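You operate a simulated robot arm through the tools that you are given. There is no shell and no other tool. Be economical: measure what you need, move in short steps, check, and stop when the job is done.

You run a simulated two-armed robot. Do the job below in one go: nothing can be reset, and whatever is moved stays where it is left.

TASK
Wipe up the spill on the top of the work table with the grey rag there and put it back.

Only the result counts: the job must be done as asked and must still hold three seconds after the hand-in. Knocking over, shifting, dropping, spilling or breaking anything else fails it.

THE ROBOT
Two 7-joint arms with two-finger parallel grippers on one trunk, on a base that drives. Base frame: it is fixed to the floor where the robot stands at the start and does not move with it; the origin is under the middle of the robot, x ahead of it, y to its left, z up. Units: m, degrees, N and s.
The left shoulder is at the start at [0.06, 0.189, 1.103], the right one opposite. With the tool pointing down near the work surface each hand reaches from about 0.1 to 0.64 m from the robot's upright axis, wherever it stands, measured 20 degrees to its own side. Places, roughly: grey rag [-2, -0.25, 0.75]. Payload 3.43 kg a hand.
Tool frame (each hand has its own): the origin (TCP) lies between the finger pads and is the grasp point; the fingertips stand 0.03 m ahead of it; z points along the fingers, y is the line along which they close. Largest opening 0.094 m; finger width 0.028, thickness 0.01; the body of the gripper, 0.05 by 0.096 m, starts 0.055 m behind the TCP.
Orientation is that of the tool frame in the base frame, as a unit quaternion [w, x, y, z]. With the fingers straight down and closing along the base's y, the tool's x points along the base's -x, its y along +y and its z along -z.

THE INTERFACE
- The arms move only by the tool arm_command. It takes "left_rows", "right_rows" or both (then of equal length, played together; a hand with none holds still); each is a list of rows, each an object (a shift or turn left out is 0, a gripper value left out holds the last) with "grip": the opening, from 0 (shut) to 1 (fully open); "offset": the shift along the tool's x, y, z in units of 20 mm (1.0 is 20 mm), a list of three; "delta_rot": the turn, a rotation vector about the tool's x, y, z in units of 6 degrees (1.0 is 6 degrees), a list of three. In form: [{"grip": grip, "offset": [x, y, z], "delta_rot": [rx, ry, rz]}, ...]. A call has 1 to 8 rows; each row shifts and turns the commanded pose from where the row before left it, along the tool's axes as they then stand. A call with a number of a shift or a turn outside -1 to 1 is refused whole. Rows are played at 5 a second. More than 0.05 m and 8.6 degrees between two rows, or a gripper value outside its range, and nothing of the call is played. A pose out of reach is approached as far as the arm can. The call stops where the force on the tool passes 40 N (or 10 N more than at its start, if that is more) or the arm is blocked; 0.2 s more then pass. The fingers move at their own pace (about 0.153 m/s each) and stop on an object; they squeeze with about 22 N. The grip force told is the motor's: it shows also when the fingers shut on nothing. Time passes only in rows, and 0.2 s behind the last, so rows that do not move let the fingers close. The reply holds the time, the measured pose of the TCP, the force on the tool along the base axes, the opening and the grip force, in the units named above and with some noise, with the torque about the TCP (base axes, N m) and any sound that the robot's microphone picked up.
- Cameras (640 x 400 px; columns grow to the right, rows downward): "scene" is now at [0.0215, -0.005, 1.6625]; the picture's right is [-0.05, -1.00, 0.00], its down [-0.68, 0.03, -0.74] and it looks along [0.73, -0.04, -0.68] (base axes); focal length 284 px, centre (320, 200). "left" rides on the left gripper at [0.076, -0.014, -0.102] in its tool frame; the picture's right is [0.18, 0.98, 0.00], its down [-0.75, 0.14, -0.64] and it looks along [-0.63, 0.12, 0.77] (tool axes); focal length 243 px, centre (320, 200). "right" rides on the right gripper at [0.076, 0.014, -0.103] in its tool frame; the picture's right is [-0.18, 0.98, 0.00], its down [-0.75, -0.14, -0.64] and it looks along [-0.63, -0.12, 0.77] (tool axes); focal length 243 px, centre (320, 200). There is no depth. A picture from a camera that has moved, and an enlarged one, comes with that camera's place and axes in the base frame and with its lens.
- get_image(camera): a new picture of that camera. It takes no simulated time.
- move_column(by): slides the trunk up (or, below 0, down) by that many m; the arms and the scene camera ride with it, the base frame stays. It gives what a move gives, with no picture.
- base_move(legs): drives the robot by 1 to 6 legs, each [ahead, left, turn to the left] in m, m and degrees, along the robot's own axes; the way and the turn of a leg run together, so that a leg with both is an arc; at most 1.5 m and 180 degrees a leg. The arms and the cameras ride along, it lands a little off, and it stops where it bumps. It gives what a move gives.
- head_to(pan, tilt): turns the head with the scene camera to pan (to the left, within 86 degrees either way) and tilt (down, from -29 to 69), counted from straight ahead of the robot. It gives what a move gives.
- enlarge(camera, box): a new picture of the part [left, top, right, bottom] of that camera's present view, enlarged. It takes no simulated time.
- finish_job(): hands the job in; it is judged then, once.

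Go step by step. Nothing tells you exact positions but the pictures and the camera data: compare them with the known pose of the tool, close in by small moves and look again before you grip or let go. The budget is 135 turns and 106 pictures, counting those below and the enlarged ones. Unless the task says otherwise, let go and move clear before handing in, and close with one line.

The tools are called after "Emit:" as name(argument=value, ...) on one line, values as JSON. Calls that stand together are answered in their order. arm_command: Moves the arms, as the interface text tells. Its arguments: {"type":"object","properties":{"left_rows":{"type":"array"},"right_rows":{"type":"array"}},"required":[]} The other tools are called the same way: move_column (by) slides the trunk up or down; base_move (legs) drives the base; head_to (pan, tilt) turns the head that bears the scene camera; get_image (camera) takes a picture; enlarge (camera, box) takes an enlarged picture of a part of a camera's view; finish_job () hands the job in.

At the start:

```text
time_s: 0.0
left_position: [0.5315, 0.2, 0.9746]
left_orientation: [-0.001, 0.0, 1.0, 0.0]
left_ft_force: [-0.5, 0.3, 0.6]
left_torque: [0.0, -0.02, -0.01]
left_opening: 0.0942
left_finger_force: 0.0
right_position: [0.3204, -0.1365, 1.0321]
right_orientation: [0.0, 0.0, 1.0, 0.0]
right_ft_force: [0.0, -0.2, 0.2]
right_torque: [-0.01, -0.01, -0.05]
right_opening: 0.0939
right_finger_force: 0.0
trunk travel left (down, up): [-0.775, 0.215]
robot x, y, heading: [0.0013, 0.0008, -0.0]
head pan, tilt: [-2.8, 42.7]
```

scene: 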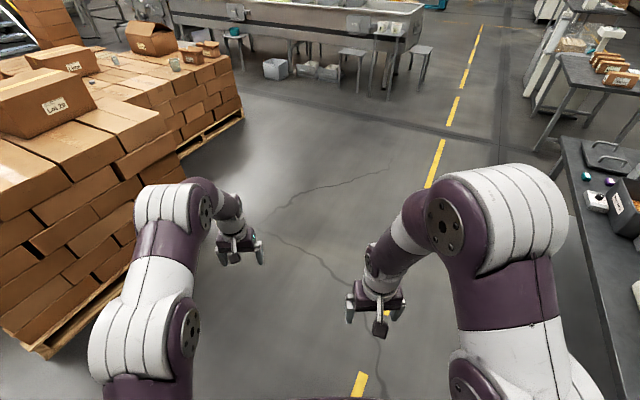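
right: 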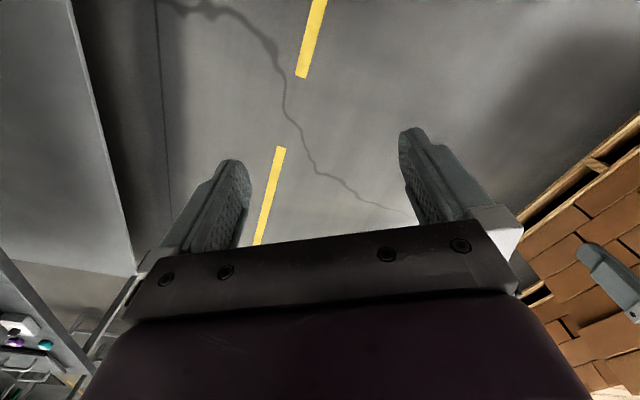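
left: 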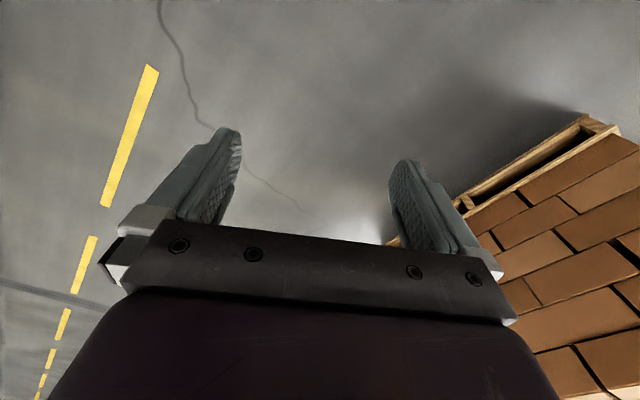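

I see boxes to the left and tables to the right; the rag is about 2 m behind me. I look to both sides before turning around.

Emit:
head_to(pan=-86, tilt=35)

Emit:
get_image(camera="scene")

Emit:
head_to(pan=86, tilt=35)

Emit:
get_image(camera="scene")

```text
time_s: 1.6
left_position: [0.5314, 0.1995, 0.9739]
left_orientation: [-0.001, 0.0, 1.0, -0.001]
left_ft_force: [-1.0, 0.3, 0.1]
left_torque: [-0.01, 0.0, 0.01]
left_opening: 0.0941
left_finger_force: 0.1
right_position: [0.3202, -0.1375, 1.0322]
right_orientation: [-0.001, 0.0, 1.0, 0.0]
right_ft_force: [-0.2, -0.4, -1.2]
right_torque: [-0.01, 0.0, 0.0]
right_opening: 0.094
right_finger_force: 0.1
trunk travel left (down, up): [-0.775, 0.215]
robot x, y, heading: [-0.0036, 0.0018, 0.3]
head pan, tilt: [-85.9, 35.0]
```

```text
102 pictures are left
camera scene: at [-0.0552, -0.0887, 1.674], right [-1.0, -0.07, 0.0], down [-0.04, 0.57, -0.82], along [0.06, -0.82, -0.57], focal length 284 px, centre (320, 200)
```

scene: 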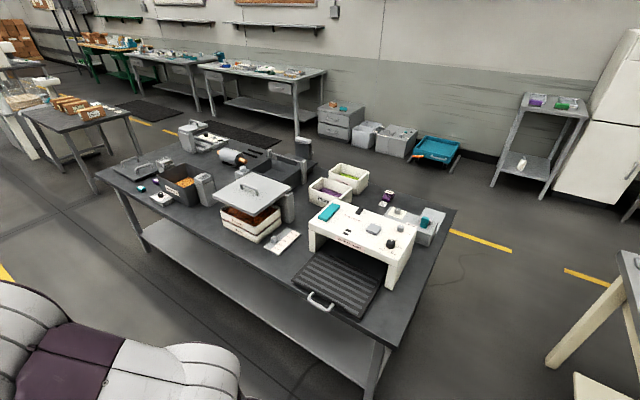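

```text
time_s: 4.2
left_position: [0.5315, 0.1996, 0.973]
left_orientation: [0.0, 0.0, 1.0, 0.0]
left_ft_force: [1.0, 0.2, 0.3]
left_torque: [0.0, -0.02, 0.02]
left_opening: 0.0939
left_finger_force: 0.1
right_position: [0.3194, -0.138, 1.0315]
right_orientation: [-0.001, 0.0, 1.0, 0.0]
right_ft_force: [-0.1, 0.3, 0.4]
right_torque: [-0.01, 0.01, 0.0]
right_opening: 0.0941
right_finger_force: 0.1
trunk travel left (down, up): [-0.775, 0.215]
robot x, y, heading: [0.0003, -0.0017, 0.0]
head pan, tilt: [85.9, 35.0]
```

```text
101 pictures are left
camera scene: at [-0.0552, 0.087, 1.674], right [1.0, -0.07, 0.0], down [-0.04, -0.57, -0.82], along [0.06, 0.82, -0.57], focal length 284 px, centre (320, 200)
```

scene: 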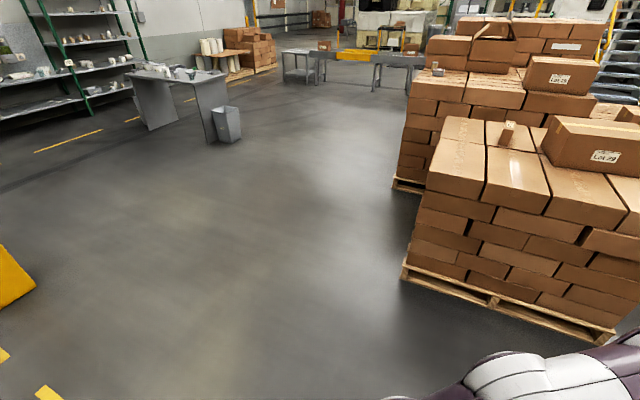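

Plenty of clearance for turning on the spot, so I turn left by 180° and look at the work table.

Emit:
base_move(legs=[[0, 0, 90], [0, 0, 90]])

Emit:
head_to(pan=0, tilt=30)

Emit:
get_image(camera="scene")

```text
time_s: 12.2
left_position: [-0.5368, -0.185, 0.9733]
left_orientation: [0.0, 1.0, -0.014, 0.0]
left_ft_force: [-0.4, 0.4, 0.7]
left_torque: [0.0, -0.02, 0.0]
left_opening: 0.094
left_finger_force: 0.0
right_position: [-0.3168, 0.147, 1.0315]
right_orientation: [-0.001, 1.0, -0.014, 0.0]
right_ft_force: [-1.0, 0.4, -0.2]
right_torque: [0.0, -0.01, 0.0]
right_opening: 0.094
right_finger_force: 0.1
trunk travel left (down, up): [-0.775, 0.215]
robot x, y, heading: [0.0029, -0.0007, 178.6]
head pan, tilt: [85.9, 35.0]
```

```text
time_s: 13.8
left_position: [-0.5375, -0.1844, 0.9743]
left_orientation: [0.0, 1.0, -0.013, 0.001]
left_ft_force: [-0.2, 0.2, -0.5]
left_torque: [0.01, -0.01, 0.01]
left_opening: 0.0939
left_finger_force: 0.0
right_position: [-0.3164, 0.1474, 1.0322]
right_orientation: [0.0, 1.0, -0.013, 0.0]
right_ft_force: [0.3, 0.3, 0.5]
right_torque: [-0.01, -0.03, -0.02]
right_opening: 0.094
right_finger_force: 0.0
trunk travel left (down, up): [-0.775, 0.215]
robot x, y, heading: [-0.0005, -0.0002, 178.1]
head pan, tilt: [0.0, 30.0]
```

```text
100 pictures are left
camera scene: at [-0.0323, -0.0002, 1.6818], right [0.03, 1.0, 0.0], down [0.5, -0.01, -0.87], along [-0.87, 0.02, -0.5], focal length 284 px, centre (320, 200)
```

scene: 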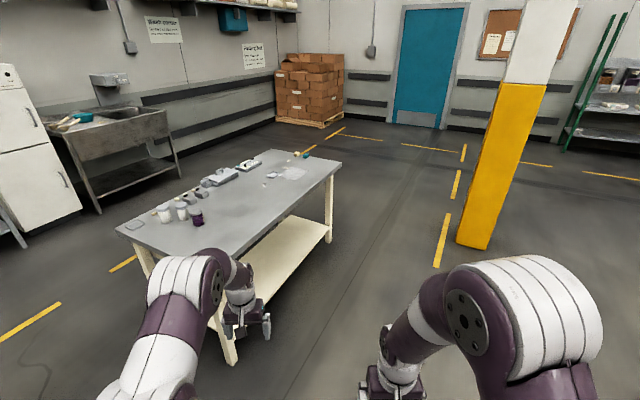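

The work table stands ahead to the left. I zoom in to find the rag and spill.

Emit:
enlarge(camera="scene", box=[110, 130, 350, 280])

```text
2.67 times, centred on (230, 205) of scene
camera zoom: at [-0.0323, -0.0002, 1.6818], right [0.03, 1.0, 0.0], down [0.5, -0.01, -0.87], along [-0.87, 0.02, -0.5], focal length 757 px, centre (560, 187)
```

zoom: 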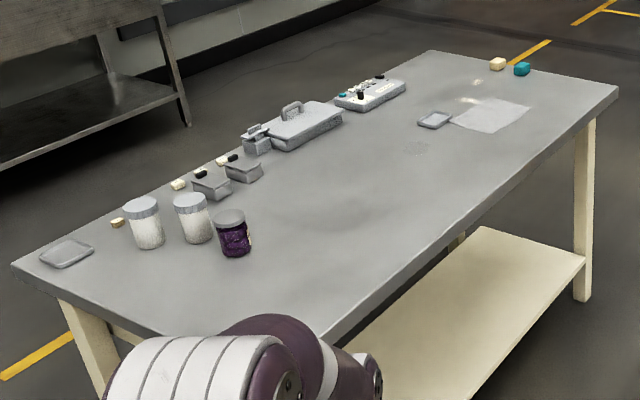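

The table's long near edge runs about (-1.0,-0.46)→(-2.3,0.24); the cloth-like sheet is around (-2.08,-0.16). I raise the trunk for clearance and drive to a stand-off facing that long edge.

Emit:
move_column(by=0.15)

Emit:
base_move(legs=[[0, -0.65, 0], [1.5, 0, 0], [0.1, 0, 0], [0, 0, 62]])

Emit:
head_to(pan=0, tilt=45)

Emit:
get_image(camera="scene")

```text
time_s: 15.5
left_position: [-0.537, -0.1853, 1.1234]
left_orientation: [0.001, 1.0, -0.014, 0.0]
left_ft_force: [0.4, 0.4, 0.9]
left_torque: [0.0, 0.0, -0.02]
left_opening: 0.0941
left_finger_force: 0.1
right_position: [-0.3164, 0.1466, 1.1813]
right_orientation: [0.0, 1.0, -0.014, 0.001]
right_ft_force: [0.3, -0.7, 0.9]
right_torque: [0.0, 0.01, -0.03]
right_opening: 0.0938
right_finger_force: 0.0
trunk travel left (down, up): [-0.925, 0.065]
robot x, y, heading: [0.0025, 0.0002, 178.7]
head pan, tilt: [0.0, 30.0]
```

```text
time_s: 29.5
left_position: [-1.6389, 0.093, 1.1245]
left_orientation: [0.0, 0.855, 0.518, -0.001]
left_ft_force: [0.6, -0.1, -0.4]
left_torque: [0.03, 0.02, 0.02]
left_opening: 0.0941
left_finger_force: 0.1
right_position: [-1.8397, 0.4373, 1.1816]
right_orientation: [0.0, 0.855, 0.518, 0.0]
right_ft_force: [0.5, 0.0, -0.1]
right_torque: [0.0, 0.02, 0.04]
right_opening: 0.0941
right_finger_force: 0.1
trunk travel left (down, up): [-0.925, 0.065]
robot x, y, heading: [-1.5715, 0.6583, -117.6]
head pan, tilt: [0.0, 30.0]
```

```text
time_s: 30.3
left_position: [-1.6381, 0.0934, 1.1229]
left_orientation: [0.0, 0.856, 0.518, 0.0]
left_ft_force: [0.6, -0.3, 0.0]
left_torque: [0.0, 0.04, 0.01]
left_opening: 0.0941
left_finger_force: 0.1
right_position: [-1.8409, 0.4359, 1.1813]
right_orientation: [0.001, 0.855, 0.518, 0.0]
right_ft_force: [0.3, 0.3, 1.0]
right_torque: [-0.01, -0.01, 0.0]
right_opening: 0.0941
right_finger_force: 0.1
trunk travel left (down, up): [-0.925, 0.065]
robot x, y, heading: [-1.568, 0.6562, -117.4]
head pan, tilt: [0.0, 45.0]
```

```text
98 pictures are left
camera scene: at [-1.58, 0.6369, 1.8092], right [-0.89, 0.46, 0.0], down [0.33, 0.63, -0.71], along [-0.33, -0.63, -0.71], focal length 284 px, centre (320, 200)
```

scene: 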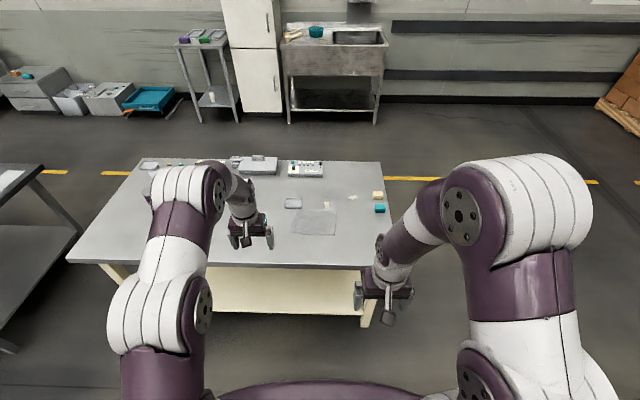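

Emit:
enlarge(camera="scene", box=[220, 150, 400, 270])

```text
3.33 times, centred on (310, 210) of scene
camera zoom: at [-1.58, 0.6369, 1.8092], right [-0.89, 0.46, 0.0], down [0.33, 0.63, -0.71], along [-0.33, -0.63, -0.71], focal length 947 px, centre (353, 167)
```

zoom: 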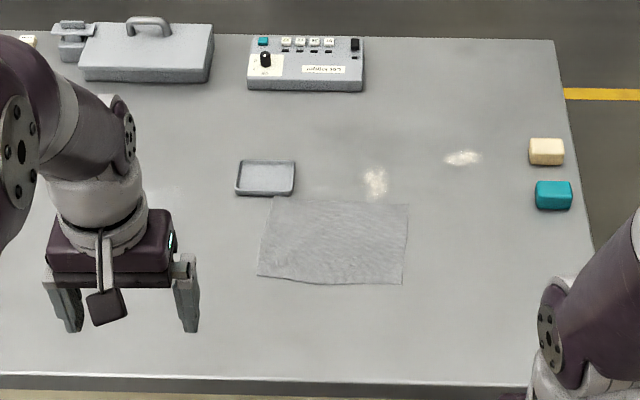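

The cloth (rag) lies at about (-1.98,-0.18), with two whitish patches behind it and a possible speckle near the left arm. I look with the hand cameras too.

Emit:
get_image(camera="left")

Emit:
get_image(camera="right")

```text
96 pictures are left
camera left: at [-1.6158, 0.1674, 1.2267], right [0.96, -0.29, 0.0], down [-0.22, -0.73, 0.64], along [-0.19, -0.61, -0.77], focal length 243 px, centre (320, 200)
```

left: 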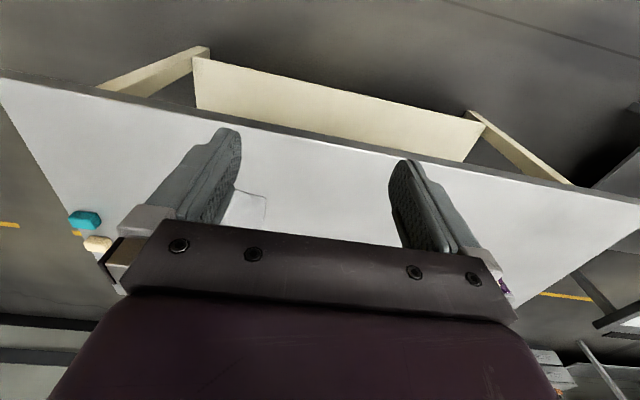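

```text
95 pictures are left
camera right: at [-1.7913, 0.4978, 1.2849], right [0.79, -0.62, 0.0], down [-0.47, -0.6, 0.64], along [-0.4, -0.5, -0.77], focal length 243 px, centre (320, 200)
```

right: 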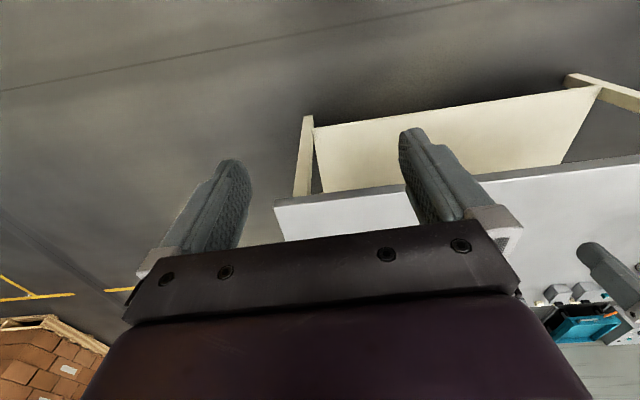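

The left arm hides part of the table, so I pull it back and outward to see behind it.

Emit:
arm_command(left_rows=[{"offset": [1, 1, -0.5]}, {"offset": [1, 1, -0.5]}, {"offset": [1, 1, -0.5]}, {"offset": [1, 1, -0.5]}, {"offset": [1, 1, 0]}, {"offset": [1, 1, 0]}, {"offset": [1, 1, 0]}, {"offset": [1, 1, 0]}])

Emit:
enlarge(camera="scene", box=[200, 150, 400, 275])

```text
time_s: 32.1
left_position: [-1.4227, 0.1607, 1.1646]
left_orientation: [0.0, 0.856, 0.517, 0.0]
left_ft_force: [-0.1, 0.0, 1.1]
left_torque: [0.02, 0.03, 0.0]
left_opening: 0.094
left_finger_force: 0.1
right_position: [-1.8389, 0.4382, 1.182]
right_orientation: [0.0, 0.855, 0.518, -0.001]
right_ft_force: [0.5, 0.3, 0.2]
right_torque: [-0.01, 0.07, -0.01]
right_opening: 0.0937
right_finger_force: 0.0
trunk travel left (down, up): [-0.925, 0.065]
robot x, y, heading: [-1.5694, 0.6601, -117.8]
head pan, tilt: [0.0, 45.0]
```

```text
3.20 times, centred on (300, 212) of scene
camera zoom: at [-1.5789, 0.6375, 1.8092], right [-0.89, 0.46, 0.0], down [0.33, 0.63, -0.71], along [-0.33, -0.63, -0.71], focal length 909 px, centre (384, 160)
```

zoom: 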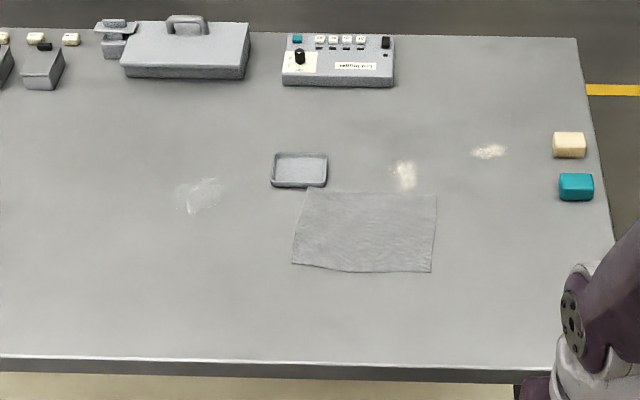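

Three marks show: a streaky one left of the tray and two glossy ones behind the rag. I magnify each.

Emit:
enlarge(camera="scene", box=[245, 195, 285, 225])

Emit:
enlarge(camera="scene", box=[310, 185, 370, 225])

```text
13.33 times, centred on (265, 210) of scene
camera zoom: at [-1.5789, 0.6375, 1.8092], right [-0.89, 0.46, 0.0], down [0.33, 0.63, -0.71], along [-0.33, -0.63, -0.71], focal length 3787 px, centre (1053, 67)
```

zoom: 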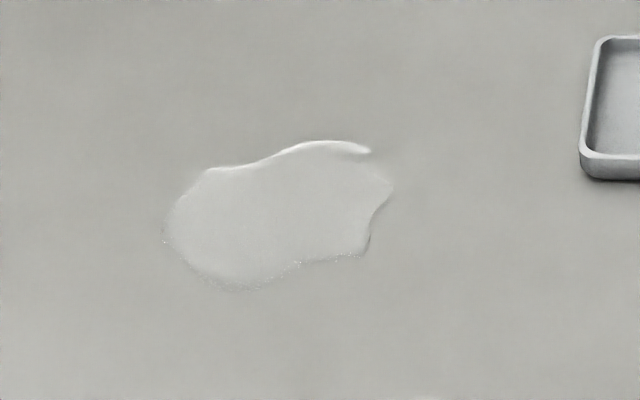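

```text
10.00 times, centred on (340, 205) of scene
camera zoom: at [-1.5789, 0.6375, 1.8092], right [-0.89, 0.46, 0.0], down [0.33, 0.63, -0.71], along [-0.33, -0.63, -0.71], focal length 2840 px, centre (120, 150)
```

zoom: 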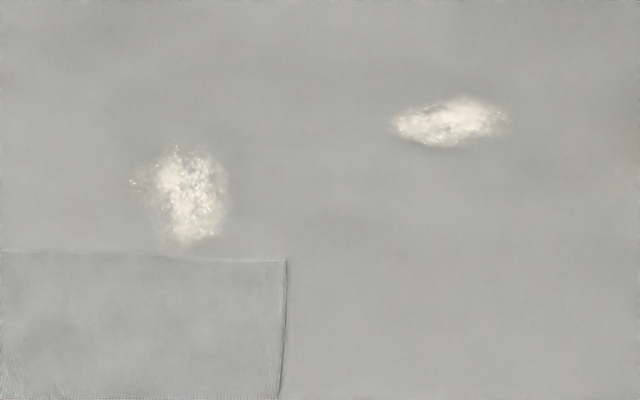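

The left mark is the liquid puddle (≈(-1.78,-0.37), ~9 cm); the other two look like powder stains, which I leave alone. I move nearer to the table in steps and check the clearance of my base.

Emit:
base_move(legs=[[0.25, 0, 0]])

Emit:
head_to(pan=0, tilt=69)

Emit:
get_image(camera="scene")

```text
time_s: 33.9
left_position: [-1.5384, -0.0582, 1.166]
left_orientation: [0.0, 0.855, 0.518, -0.001]
left_ft_force: [-0.5, 0.0, -0.3]
left_torque: [-0.01, -0.01, 0.01]
left_opening: 0.094
left_finger_force: 0.0
right_position: [-1.9543, 0.2185, 1.1826]
right_orientation: [0.0, 0.855, 0.518, 0.0]
right_ft_force: [-0.2, 0.3, 0.1]
right_torque: [-0.04, 0.0, 0.0]
right_opening: 0.0942
right_finger_force: 0.1
trunk travel left (down, up): [-0.925, 0.065]
robot x, y, heading: [-1.685, 0.4349, -117.7]
head pan, tilt: [0.0, 45.0]
```

```text
time_s: 34.8
left_position: [-1.5389, -0.0602, 1.1643]
left_orientation: [-0.001, 0.855, 0.518, 0.0]
left_ft_force: [0.5, 0.2, -0.6]
left_torque: [0.0, 0.02, 0.03]
left_opening: 0.0941
left_finger_force: 0.2
right_position: [-1.9554, 0.2166, 1.1806]
right_orientation: [0.001, 0.856, 0.518, 0.0]
right_ft_force: [0.0, -0.9, 0.5]
right_torque: [0.02, -0.02, -0.04]
right_opening: 0.0941
right_finger_force: 0.1
trunk travel left (down, up): [-0.925, 0.065]
robot x, y, heading: [-1.6853, 0.4397, -117.6]
head pan, tilt: [0.0, 68.8]
```

```text
91 pictures are left
camera scene: at [-1.6837, 0.4388, 1.7803], right [-0.89, 0.46, 0.0], down [0.43, 0.83, -0.36], along [-0.17, -0.32, -0.93], focal length 284 px, centre (320, 200)
```

scene: 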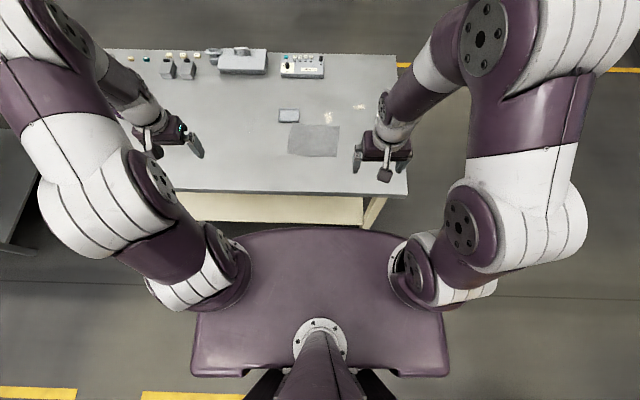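

The chest clears the table edge (about 0.45 m ahead of the axis). I creep nearer in small steps.

Emit:
base_move(legs=[[0.1, 0, 0]])

Emit:
base_move(legs=[[0.06, 0, 0]])

Emit:
get_image(camera="scene")

```text
time_s: 35.9
left_position: [-1.584, -0.1466, 1.1644]
left_orientation: [0.0, 0.855, 0.518, -0.001]
left_ft_force: [-0.1, -0.1, 0.4]
left_torque: [-0.01, -0.03, 0.02]
left_opening: 0.094
left_finger_force: 0.0
right_position: [-2.0, 0.1283, 1.1834]
right_orientation: [0.001, 0.855, 0.518, 0.0]
right_ft_force: [0.1, 0.4, -0.2]
right_torque: [-0.03, -0.02, 0.01]
right_opening: 0.0939
right_finger_force: 0.0
trunk travel left (down, up): [-0.925, 0.065]
robot x, y, heading: [-1.7291, 0.3476, -117.6]
head pan, tilt: [0.0, 68.8]
```

```text
time_s: 36.9
left_position: [-1.6085, -0.1952, 1.1678]
left_orientation: [0.001, 0.855, 0.519, -0.002]
left_ft_force: [0.6, 1.2, -0.2]
left_torque: [-0.03, 0.02, -0.03]
left_opening: 0.0939
left_finger_force: 0.1
right_position: [-2.025, 0.08, 1.1841]
right_orientation: [0.001, 0.855, 0.519, -0.002]
right_ft_force: [0.5, 0.9, 0.3]
right_torque: [-0.03, 0.01, -0.05]
right_opening: 0.0941
right_finger_force: 0.1
trunk travel left (down, up): [-0.925, 0.065]
robot x, y, heading: [-1.7607, 0.2954, -117.4]
head pan, tilt: [0.0, 68.8]
```

```text
90 pictures are left
camera scene: at [-1.7526, 0.3067, 1.7803], right [-0.89, 0.46, 0.0], down [0.43, 0.82, -0.37], along [-0.17, -0.33, -0.93], focal length 284 px, centre (320, 200)
```

scene: 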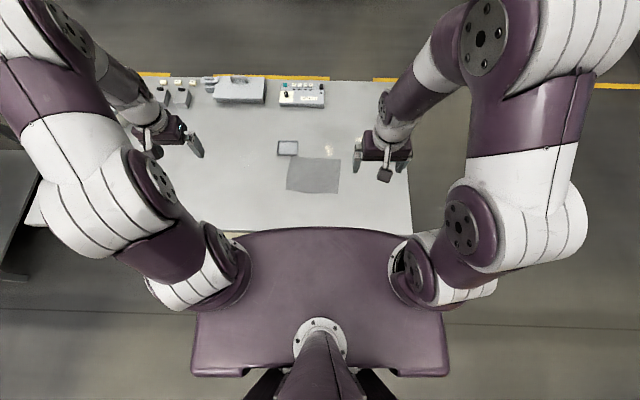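

Base stands 0.30 m from the table edge; rag is about 0.52 m ahead and puddle about 0.60 m ahead, 0.29 m left. I lower the trunk, clear the right hand outward and bring the left hand over the rag.

Emit:
move_column(by=-0.13)

Emit:
arm_command(left_rows=[{"offset": [-0.4, -1, 0]}, {"offset": [-0.4, -1, 0]}, {"offset": [-0.4, -1, 0]}, {"offset": [-0.4, -1, 0]}, {"offset": [-0.4, -1, 0]}, {"offset": [-0.4, -1, 0]}, {"offset": [-0.4, -1, 0]}, {"offset": [-0.4, -1, 0]}], right_rows=[{"offset": [0, -1, 0]}, {"offset": [0, -1, 0]}, {"offset": [0, -1, 0]}, {"offset": [0, -1, 0]}, {"offset": [0, -1, 0]}, {"offset": [0, -1, 0]}, {"offset": [0, 0, 0]}, {"offset": [0, 0, 0]}])

Emit:
arm_command(left_rows=[{"offset": [-0.4, -1, 0]}, {"offset": [-0.4, -1, 0]}, {"offset": [-0.4, -1, 0]}, {"offset": [-0.4, -1, 0]}, {"offset": [-0.4, -1, 0]}, {"offset": [-0.4, -1, 0]}, {"offset": [-0.4, -1, 0]}, {"offset": [-0.4, -1, 0]}])

Emit:
get_image(camera="left")

Emit:
get_image(camera="scene")

```text
time_s: 38.5
left_position: [-1.6118, -0.2001, 1.034]
left_orientation: [0.0, 0.855, 0.519, 0.0]
left_ft_force: [-0.2, 0.4, 0.7]
left_torque: [-0.01, 0.0, 0.0]
left_opening: 0.094
left_finger_force: 0.0
right_position: [-2.0275, 0.074, 1.051]
right_orientation: [0.0, 0.855, 0.519, 0.001]
right_ft_force: [0.0, 0.4, -0.2]
right_torque: [-0.02, 0.04, 0.01]
right_opening: 0.0942
right_finger_force: 0.1
trunk travel left (down, up): [-0.795, 0.195]
robot x, y, heading: [-1.7574, 0.2926, -117.8]
head pan, tilt: [0.0, 68.8]
```

```text
time_s: 40.3
left_position: [-1.7848, -0.1818, 1.0346]
left_orientation: [0.0, 0.855, 0.519, 0.001]
left_ft_force: [-0.1, -0.9, -0.1]
left_torque: [0.03, -0.02, -0.04]
left_opening: 0.0938
left_finger_force: 0.1
right_position: [-2.1362, 0.1294, 1.052]
right_orientation: [-0.001, 0.855, 0.518, 0.0]
right_ft_force: [0.2, -0.1, 0.0]
right_torque: [0.01, -0.02, 0.02]
right_opening: 0.094
right_finger_force: 0.0
trunk travel left (down, up): [-0.795, 0.195]
robot x, y, heading: [-1.7591, 0.2913, -117.5]
head pan, tilt: [0.0, 68.8]
```

```text
time_s: 42.1
left_position: [-1.9549, -0.1664, 1.0351]
left_orientation: [0.0, 0.854, 0.52, -0.001]
left_ft_force: [0.1, -0.7, 0.7]
left_torque: [0.01, 0.01, -0.03]
left_opening: 0.094
left_finger_force: 0.0
right_position: [-2.1361, 0.1294, 1.0512]
right_orientation: [0.001, 0.855, 0.518, -0.001]
right_ft_force: [1.0, -0.4, 0.5]
right_torque: [0.02, -0.06, -0.01]
right_opening: 0.0942
right_finger_force: 0.1
trunk travel left (down, up): [-0.795, 0.195]
robot x, y, heading: [-1.7575, 0.2909, -117.4]
head pan, tilt: [0.0, 68.8]
```

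```text
89 pictures are left
camera left: at [-1.9323, -0.0914, 1.1375], right [0.96, -0.29, 0.0], down [-0.22, -0.73, 0.64], along [-0.19, -0.61, -0.77], focal length 243 px, centre (320, 200)
```

left: 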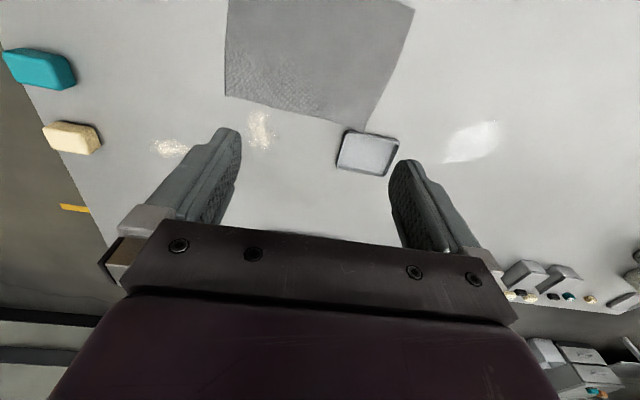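

```text
88 pictures are left
camera scene: at [-1.7583, 0.2976, 1.6503], right [-0.89, 0.46, 0.0], down [0.43, 0.83, -0.36], along [-0.17, -0.32, -0.93], focal length 284 px, centre (320, 200)
```

scene: 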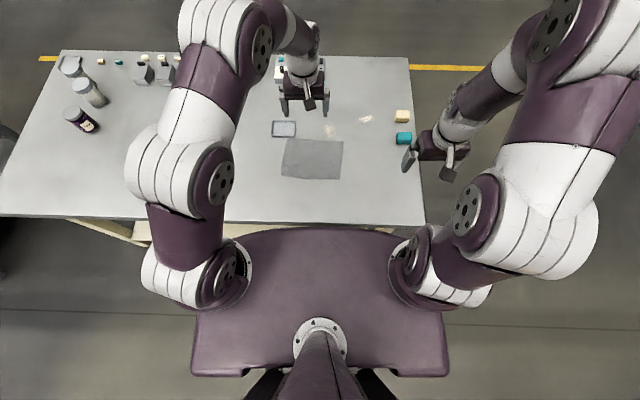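

The left hand is right above the rag's centre (0.50 ahead, 0.03 left). I descend 0.17 m and look.

Emit:
arm_command(left_rows=[{"offset": [0, 0.2, 1], "grip": 0.7}, {"offset": [0, -0.2, 1]}, {"offset": [0, -0.2, 1]}, {"offset": [0, -0.2, 1]}, {"offset": [0, -0.2, 1]}, {"offset": [0, 0, 1]}, {"offset": [0, 0, 1]}, {"offset": [0, 0, 1]}])

Emit:
get_image(camera="left")

Emit:
get_image(camera="scene")

```text
time_s: 43.9
left_position: [-1.9649, -0.16, 0.8757]
left_orientation: [0.0, 0.855, 0.518, 0.0]
left_ft_force: [1.1, -0.3, 0.0]
left_torque: [-0.02, 0.0, 0.02]
left_opening: 0.0659
left_finger_force: 0.0
right_position: [-2.135, 0.1289, 1.0526]
right_orientation: [-0.001, 0.855, 0.519, 0.0]
right_ft_force: [-0.6, 0.3, 0.1]
right_torque: [-0.04, -0.01, 0.04]
right_opening: 0.0939
right_finger_force: 0.0
trunk travel left (down, up): [-0.795, 0.195]
robot x, y, heading: [-1.7571, 0.298, -117.3]
head pan, tilt: [0.0, 68.8]
```

```text
87 pictures are left
camera left: at [-1.9435, -0.0856, 0.9775], right [0.96, -0.29, 0.0], down [-0.22, -0.73, 0.64], along [-0.19, -0.61, -0.77], focal length 243 px, centre (320, 200)
```

left: 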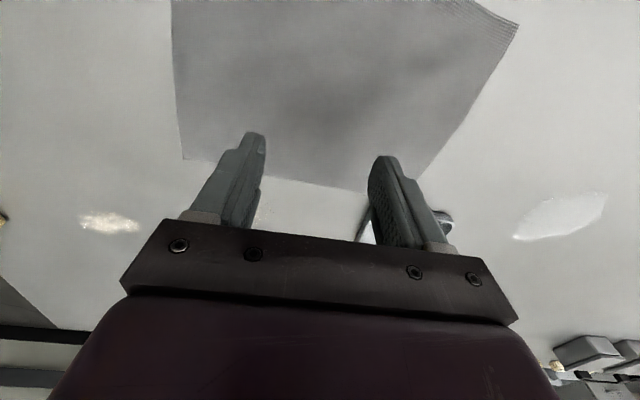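

```text
86 pictures are left
camera scene: at [-1.7577, 0.2972, 1.6503], right [-0.89, 0.46, 0.0], down [0.43, 0.83, -0.36], along [-0.17, -0.32, -0.93], focal length 284 px, centre (320, 200)
```

scene: 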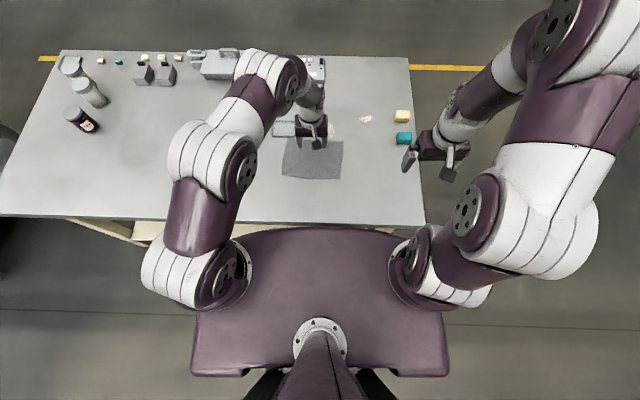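

Position over the rag looks right. I descend carefully toward contact.

Emit:
arm_command(left_rows=[{"offset": [0, 0, 1]}, {"offset": [0, 0, 1]}, {"offset": [0, 0, 1]}, {"offset": [0, 0, 0.3]}])

Emit:
arm_command(left_rows=[{"offset": [0, 0, 0.3]}, {"offset": [0, 0, 0.3]}, {"offset": [0, 0, 0]}])

Emit:
get_image(camera="left")

```text
time_s: 44.6
left_position: [-1.9697, -0.1631, 0.831]
left_orientation: [0.003, 0.855, 0.519, -0.007]
left_ft_force: [1.1, 1.2, 10.9]
left_torque: [-0.05, -0.44, 0.05]
left_opening: 0.0657
left_finger_force: 0.0
right_position: [-2.1341, 0.1315, 1.0546]
right_orientation: [0.0, 0.855, 0.519, -0.001]
right_ft_force: [0.0, -1.3, 0.1]
right_torque: [0.03, -0.01, 0.02]
right_opening: 0.0941
right_finger_force: 0.2
trunk travel left (down, up): [-0.795, 0.195]
robot x, y, heading: [-1.7556, 0.2966, -117.5]
head pan, tilt: [0.0, 68.8]
stopped in row 3 (left hand): the force on the tool passed its limit at 60 N (the readings are from after the stop); the commanded pose is now the measured one
```

```text
time_s: 45.0
left_position: [-1.972, -0.167, 0.831]
left_orientation: [0.002, 0.854, 0.52, -0.011]
left_ft_force: [1.5, 2.7, 18.8]
left_torque: [-0.04, -0.79, 0.13]
left_opening: 0.0656
left_finger_force: 0.1
right_position: [-2.134, 0.1301, 1.0522]
right_orientation: [0.0, 0.854, 0.52, -0.001]
right_ft_force: [-1.5, 0.1, -0.2]
right_torque: [0.01, -0.01, 0.01]
right_opening: 0.0941
right_finger_force: 0.0
trunk travel left (down, up): [-0.795, 0.195]
robot x, y, heading: [-1.757, 0.2923, -117.2]
head pan, tilt: [0.0, 68.8]
stopped in row 1 (left hand): the force on the tool passed its limit at 43 N (the readings are from after the stop); the commanded pose is now the measured one
```

```text
85 pictures are left
camera left: at [-1.9483, -0.0912, 0.9328], right [0.96, -0.29, -0.01], down [-0.21, -0.72, 0.66], along [-0.2, -0.63, -0.75], focal length 243 px, centre (320, 200)
```

left: 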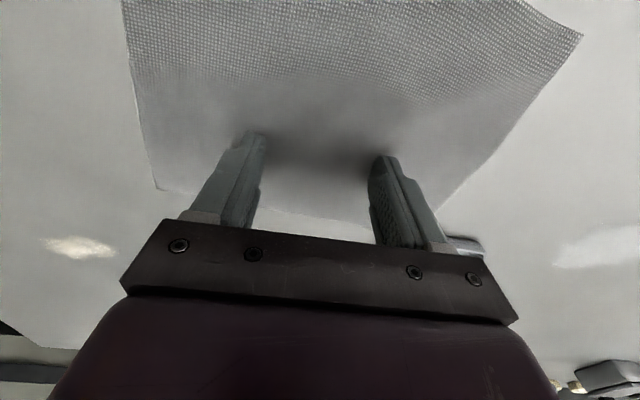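

Contact shows the tabletop at about z=0.80 (fingertips at 0.801). I relax the press slightly and close the fingers on the cloth.

Emit:
arm_command(left_rows=[{"offset": [0, 0, -0.05]}, {"grip": 0.0}, {}, {}, {}])

Emit:
get_image(camera="left")

```text
time_s: 46.2
left_position: [-1.972, -0.1673, 0.8316]
left_orientation: [0.003, 0.855, 0.519, -0.01]
left_ft_force: [-0.7, -2.2, 13.7]
left_torque: [-0.02, -0.08, -0.02]
left_opening: 0.0029
left_finger_force: 22.4
right_position: [-2.1351, 0.1295, 1.0527]
right_orientation: [0.0, 0.854, 0.52, -0.001]
right_ft_force: [0.4, 0.1, 0.4]
right_torque: [0.03, 0.01, -0.05]
right_opening: 0.0942
right_finger_force: 0.0
trunk travel left (down, up): [-0.795, 0.195]
robot x, y, heading: [-1.76, 0.2936, -117.4]
head pan, tilt: [0.0, 68.8]
```

```text
84 pictures are left
camera left: at [-1.9477, -0.091, 0.9328], right [0.96, -0.29, -0.01], down [-0.21, -0.72, 0.66], along [-0.2, -0.63, -0.76], focal length 243 px, centre (320, 200)
```

left: 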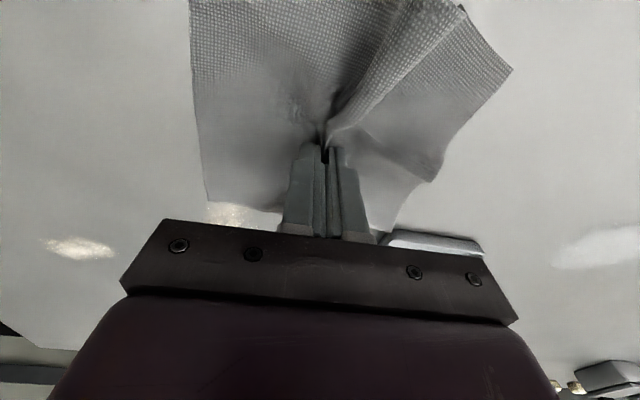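

The cloth folded into the fingers nicely. I lift it and check.

Emit:
arm_command(left_rows=[{"offset": [0, 0, -0.5]}, {"offset": [0, 0, -1]}, {"offset": [0, 0, -1]}, {"offset": [0, 0, -1]}, {"offset": [0, 0, -1]}, {"offset": [0, 0, -1]}, {"offset": [0, 0, -1]}, {"offset": [0, 0, -1]}])

Emit:
get_image(camera="left")

Emit:
get_image(camera="scene")

```text
time_s: 48.0
left_position: [-1.9701, -0.1647, 0.9804]
left_orientation: [0.003, 0.854, 0.52, -0.009]
left_ft_force: [-0.3, -1.2, 0.4]
left_torque: [0.04, 0.0, -0.03]
left_opening: 0.0028
left_finger_force: 21.6
right_position: [-2.1354, 0.1295, 1.0523]
right_orientation: [0.0, 0.854, 0.52, 0.0]
right_ft_force: [0.2, -0.1, 0.5]
right_torque: [0.0, -0.02, 0.01]
right_opening: 0.094
right_finger_force: 0.0
trunk travel left (down, up): [-0.795, 0.195]
robot x, y, heading: [-1.7616, 0.2917, -117.5]
head pan, tilt: [0.0, 68.8]
```

```text
83 pictures are left
camera left: at [-1.9457, -0.0891, 1.0821], right [0.96, -0.29, -0.01], down [-0.21, -0.73, 0.65], along [-0.2, -0.62, -0.76], focal length 243 px, centre (320, 200)
```

left: 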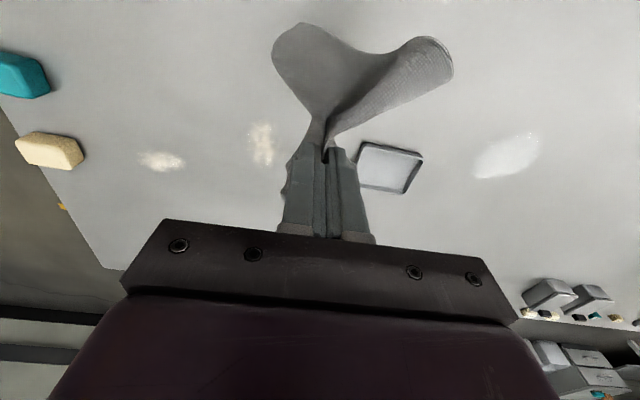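

```text
82 pictures are left
camera scene: at [-1.7571, 0.2979, 1.6503], right [-0.89, 0.46, 0.0], down [0.43, 0.83, -0.36], along [-0.17, -0.32, -0.93], focal length 284 px, centre (320, 200)
```

scene: 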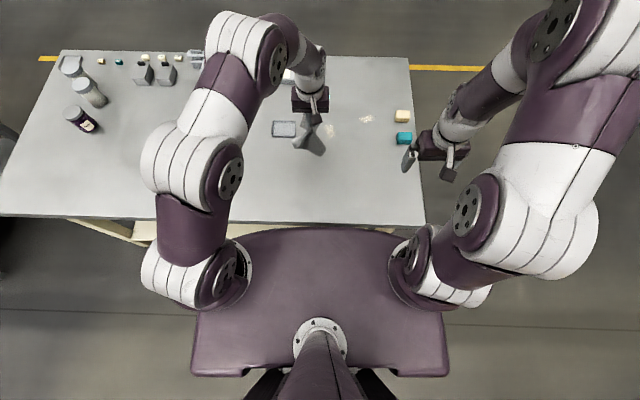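

The rag hangs from the gripper. I carry it over the puddle at about (-1.765,-0.32).

Emit:
arm_command(left_rows=[{"offset": [-0.16, 1, 0]}, {"offset": [-0.16, 1, 0]}, {"offset": [-0.16, 1, 0]}, {"offset": [-0.16, 1, 0]}, {"offset": [-0.16, 1, 0]}, {"offset": [-0.16, 1, 0]}, {"offset": [-0.16, 1, 0]}])

Emit:
arm_command(left_rows=[{"offset": [-0.16, 1, 0]}, {"offset": [-0.16, 1, 0]}, {"offset": [-0.16, 1, 0]}, {"offset": [-0.16, 1, 0]}, {"offset": [-0.16, 1, 0]}, {"offset": [-0.16, 0.65, 0]}, {"offset": [0, 0, 1]}, {"offset": [0, 0, 1]}])

Emit:
get_image(camera="left")

Emit:
get_image(camera="scene")

```text
time_s: 49.6
left_position: [-1.8568, -0.2511, 0.9796]
left_orientation: [0.001, 0.854, 0.52, -0.009]
left_ft_force: [0.0, -0.9, -0.4]
left_torque: [-0.01, 0.04, -0.02]
left_opening: 0.0031
left_finger_force: 22.3
right_position: [-2.1343, 0.1291, 1.0531]
right_orientation: [-0.001, 0.854, 0.52, 0.0]
right_ft_force: [-0.2, 0.0, 0.2]
right_torque: [-0.02, -0.01, -0.01]
right_opening: 0.094
right_finger_force: 0.0
trunk travel left (down, up): [-0.795, 0.195]
robot x, y, heading: [-1.7578, 0.2955, -117.4]
head pan, tilt: [0.0, 68.8]
```

```text
time_s: 51.4
left_position: [-1.764, -0.319, 0.939]
left_orientation: [0.003, 0.854, 0.52, -0.008]
left_ft_force: [0.3, -0.7, -0.4]
left_torque: [-0.03, 0.0, -0.02]
left_opening: 0.0031
left_finger_force: 22.6
right_position: [-2.1353, 0.1291, 1.0521]
right_orientation: [0.0, 0.854, 0.52, 0.001]
right_ft_force: [0.7, 0.3, -0.2]
right_torque: [0.03, -0.01, -0.02]
right_opening: 0.0938
right_finger_force: 0.1
trunk travel left (down, up): [-0.795, 0.195]
robot x, y, heading: [-1.758, 0.2939, -117.0]
head pan, tilt: [0.0, 68.8]
```

```text
81 pictures are left
camera left: at [-1.7409, -0.2426, 1.0411], right [0.96, -0.29, -0.01], down [-0.21, -0.73, 0.65], along [-0.2, -0.62, -0.76], focal length 243 px, centre (320, 200)
```

left: 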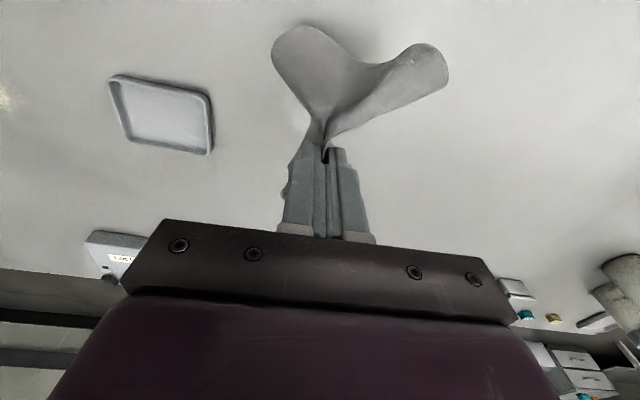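

```text
80 pictures are left
camera scene: at [-1.7574, 0.2969, 1.6503], right [-0.89, 0.46, 0.0], down [0.43, 0.83, -0.36], along [-0.17, -0.32, -0.93], focal length 284 px, centre (320, 200)
```

scene: 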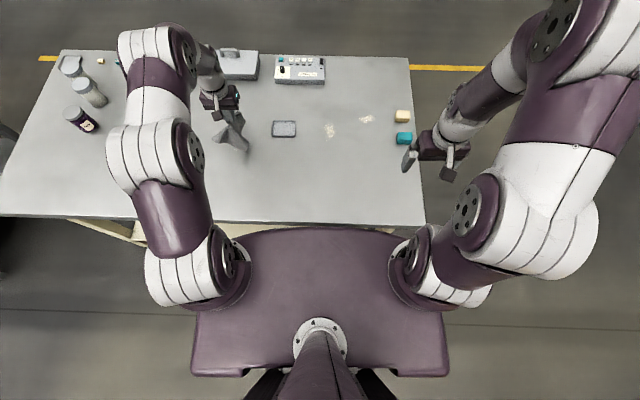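

Puddle is directly below. I lower the rag onto it.

Emit:
arm_command(left_rows=[{"offset": [0, 0, 1]}, {"offset": [0, 0, 1]}, {"offset": [0, 0, 1]}, {"offset": [0, 0, 1]}, {"offset": [0, 0, 0.6]}, {"offset": [0, 0, 0.4]}])

Emit:
get_image(camera="left")

```text
time_s: 52.8
left_position: [-1.7662, -0.3211, 0.8401]
left_orientation: [0.003, 0.855, 0.519, -0.009]
left_ft_force: [0.4, 0.0, 0.7]
left_torque: [0.05, -0.04, 0.01]
left_opening: 0.003
left_finger_force: 22.1
right_position: [-2.1351, 0.1288, 1.0525]
right_orientation: [0.0, 0.855, 0.519, 0.0]
right_ft_force: [-0.7, 0.4, -0.3]
right_torque: [0.05, 0.03, 0.01]
right_opening: 0.0941
right_finger_force: 0.1
trunk travel left (down, up): [-0.795, 0.195]
robot x, y, heading: [-1.7578, 0.2928, -117.6]
head pan, tilt: [0.0, 68.8]
```

```text
79 pictures are left
camera left: at [-1.7425, -0.2443, 0.9417], right [0.96, -0.29, -0.01], down [-0.21, -0.73, 0.65], along [-0.2, -0.62, -0.76], focal length 243 px, centre (320, 200)
```

left: 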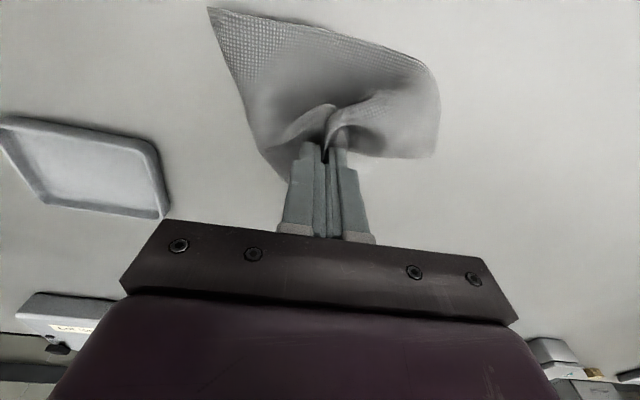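

The rag lies on the puddle. I press lightly and start wiping.

Emit:
arm_command(left_rows=[{"offset": [0, 0, 0.2]}, {"offset": [0, 0, 0.2]}, {}])

Emit:
arm_command(left_rows=[{"offset": [0, 1, 0]}, {"offset": [0, 1, 0]}, {"offset": [0, 1, 0]}, {"offset": [0, -1, 0]}, {"offset": [0, -1, 0]}, {"offset": [0, -1, 0]}, {"offset": [0, -1, 0]}, {"offset": [0, -1, 0]}])

Emit:
get_image(camera="left")

```text
time_s: 53.6
left_position: [-1.7665, -0.32, 0.8346]
left_orientation: [0.003, 0.854, 0.519, -0.01]
left_ft_force: [0.7, -1.6, 13.8]
left_torque: [0.04, -0.09, 0.01]
left_opening: 0.0031
left_finger_force: 22.3
right_position: [-2.1349, 0.1305, 1.0521]
right_orientation: [0.001, 0.854, 0.52, 0.0]
right_ft_force: [-0.9, -0.9, -0.5]
right_torque: [0.0, -0.04, 0.02]
right_opening: 0.0938
right_finger_force: 0.0
trunk travel left (down, up): [-0.795, 0.195]
robot x, y, heading: [-1.7583, 0.2971, -117.4]
head pan, tilt: [0.0, 68.8]
```

```text
time_s: 55.4
left_position: [-1.8004, -0.3005, 0.833]
left_orientation: [0.003, 0.854, 0.519, -0.009]
left_ft_force: [5.1, -3.1, 23.2]
left_torque: [0.07, -0.38, -0.05]
left_opening: 0.0031
left_finger_force: 21.8
right_position: [-2.1345, 0.1315, 1.0518]
right_orientation: [0.0, 0.854, 0.52, 0.0]
right_ft_force: [-0.6, -0.7, -0.2]
right_torque: [0.04, -0.01, 0.01]
right_opening: 0.0941
right_finger_force: 0.1
trunk travel left (down, up): [-0.795, 0.195]
robot x, y, heading: [-1.7612, 0.2961, -117.3]
head pan, tilt: [0.0, 68.8]
```

```text
78 pictures are left
camera left: at [-1.7777, -0.2247, 0.935], right [0.96, -0.29, -0.01], down [-0.21, -0.72, 0.66], along [-0.2, -0.63, -0.75], focal length 243 px, centre (320, 200)
```

left: 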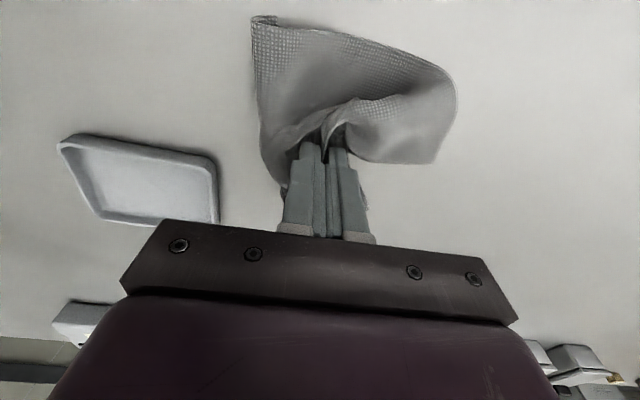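

Wiping works with moderate force. I add parallel strokes farther and nearer.

Emit:
arm_command(left_rows=[{"offset": [-0.7, 0.2, -0.06]}, {"offset": [-0.7, 0.2, 0]}, {"offset": [0, 1, 0]}, {"offset": [0, 1, 0]}, {"offset": [0, 1, 0]}, {"offset": [0, 1, 0]}, {"offset": [0, 0.6, 0]}, {"offset": [1, 0, 0]}])

Emit:
arm_command(left_rows=[{"offset": [1, 0, 0]}, {"offset": [1, 0, 0]}, {"offset": [0, -1, 0]}, {"offset": [0, -1, 0]}, {"offset": [0, -1, 0]}, {"offset": [0, -1, 0]}, {"offset": [0, -1, 0]}, {"offset": [-0.5, 0, 0]}])

Emit:
arm_command(left_rows=[{"offset": [-0.8, 0.8, 0]}, {"offset": [-0.8, 0.8, 0]}, {"offset": [-0.8, 0.8, 0]}, {"offset": [0.8, 0.4, 0]}, {"offset": [0.8, 0.6, 0]}, {"offset": [-0.8, -0.5, 0]}, {"offset": [-0.8, -0.8, 0]}, {"offset": [0, -0.5, 0]}])

Emit:
get_image(camera="left")

```text
time_s: 57.2
left_position: [-1.7154, -0.3557, 0.8352]
left_orientation: [0.003, 0.854, 0.519, -0.01]
left_ft_force: [-1.2, -2.0, 7.6]
left_torque: [-0.01, 0.0, -0.01]
left_opening: 0.0031
left_finger_force: 22.4
right_position: [-2.1361, 0.1286, 1.0533]
right_orientation: [0.001, 0.854, 0.52, -0.001]
right_ft_force: [0.6, -0.6, 0.0]
right_torque: [-0.02, 0.01, 0.02]
right_opening: 0.0939
right_finger_force: 0.0
trunk travel left (down, up): [-0.795, 0.195]
robot x, y, heading: [-1.759, 0.295, -117.4]
head pan, tilt: [0.0, 68.8]
```

```text
time_s: 59.0
left_position: [-1.7915, -0.2805, 0.8339]
left_orientation: [0.003, 0.854, 0.52, -0.008]
left_ft_force: [3.3, 6.1, 21.3]
left_torque: [0.36, -0.24, 0.04]
left_opening: 0.0029
left_finger_force: 22.6
right_position: [-2.1345, 0.1314, 1.0525]
right_orientation: [0.001, 0.855, 0.519, -0.001]
right_ft_force: [0.4, 0.1, -0.2]
right_torque: [-0.03, -0.01, -0.02]
right_opening: 0.094
right_finger_force: 0.0
trunk travel left (down, up): [-0.795, 0.195]
robot x, y, heading: [-1.7593, 0.294, -117.4]
head pan, tilt: [0.0, 68.8]
```

```text
time_s: 60.8
left_position: [-1.7846, -0.3391, 0.8347]
left_orientation: [0.003, 0.855, 0.518, -0.009]
left_ft_force: [2.5, -1.7, 13.3]
left_torque: [0.04, -0.2, -0.05]
left_opening: 0.003
left_finger_force: 21.8
right_position: [-2.1343, 0.1295, 1.0526]
right_orientation: [0.0, 0.854, 0.519, -0.001]
right_ft_force: [0.3, 0.0, 0.0]
right_torque: [-0.01, -0.01, -0.03]
right_opening: 0.094
right_finger_force: 0.0
trunk travel left (down, up): [-0.795, 0.195]
robot x, y, heading: [-1.7555, 0.2932, -117.5]
head pan, tilt: [0.0, 68.8]
```

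```text
77 pictures are left
camera left: at [-1.7611, -0.264, 0.9354], right [0.96, -0.29, -0.01], down [-0.21, -0.72, 0.66], along [-0.2, -0.63, -0.76], focal length 243 px, centre (320, 200)
```

left: 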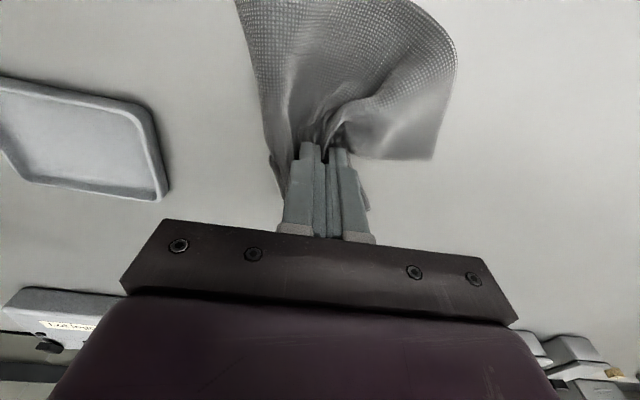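

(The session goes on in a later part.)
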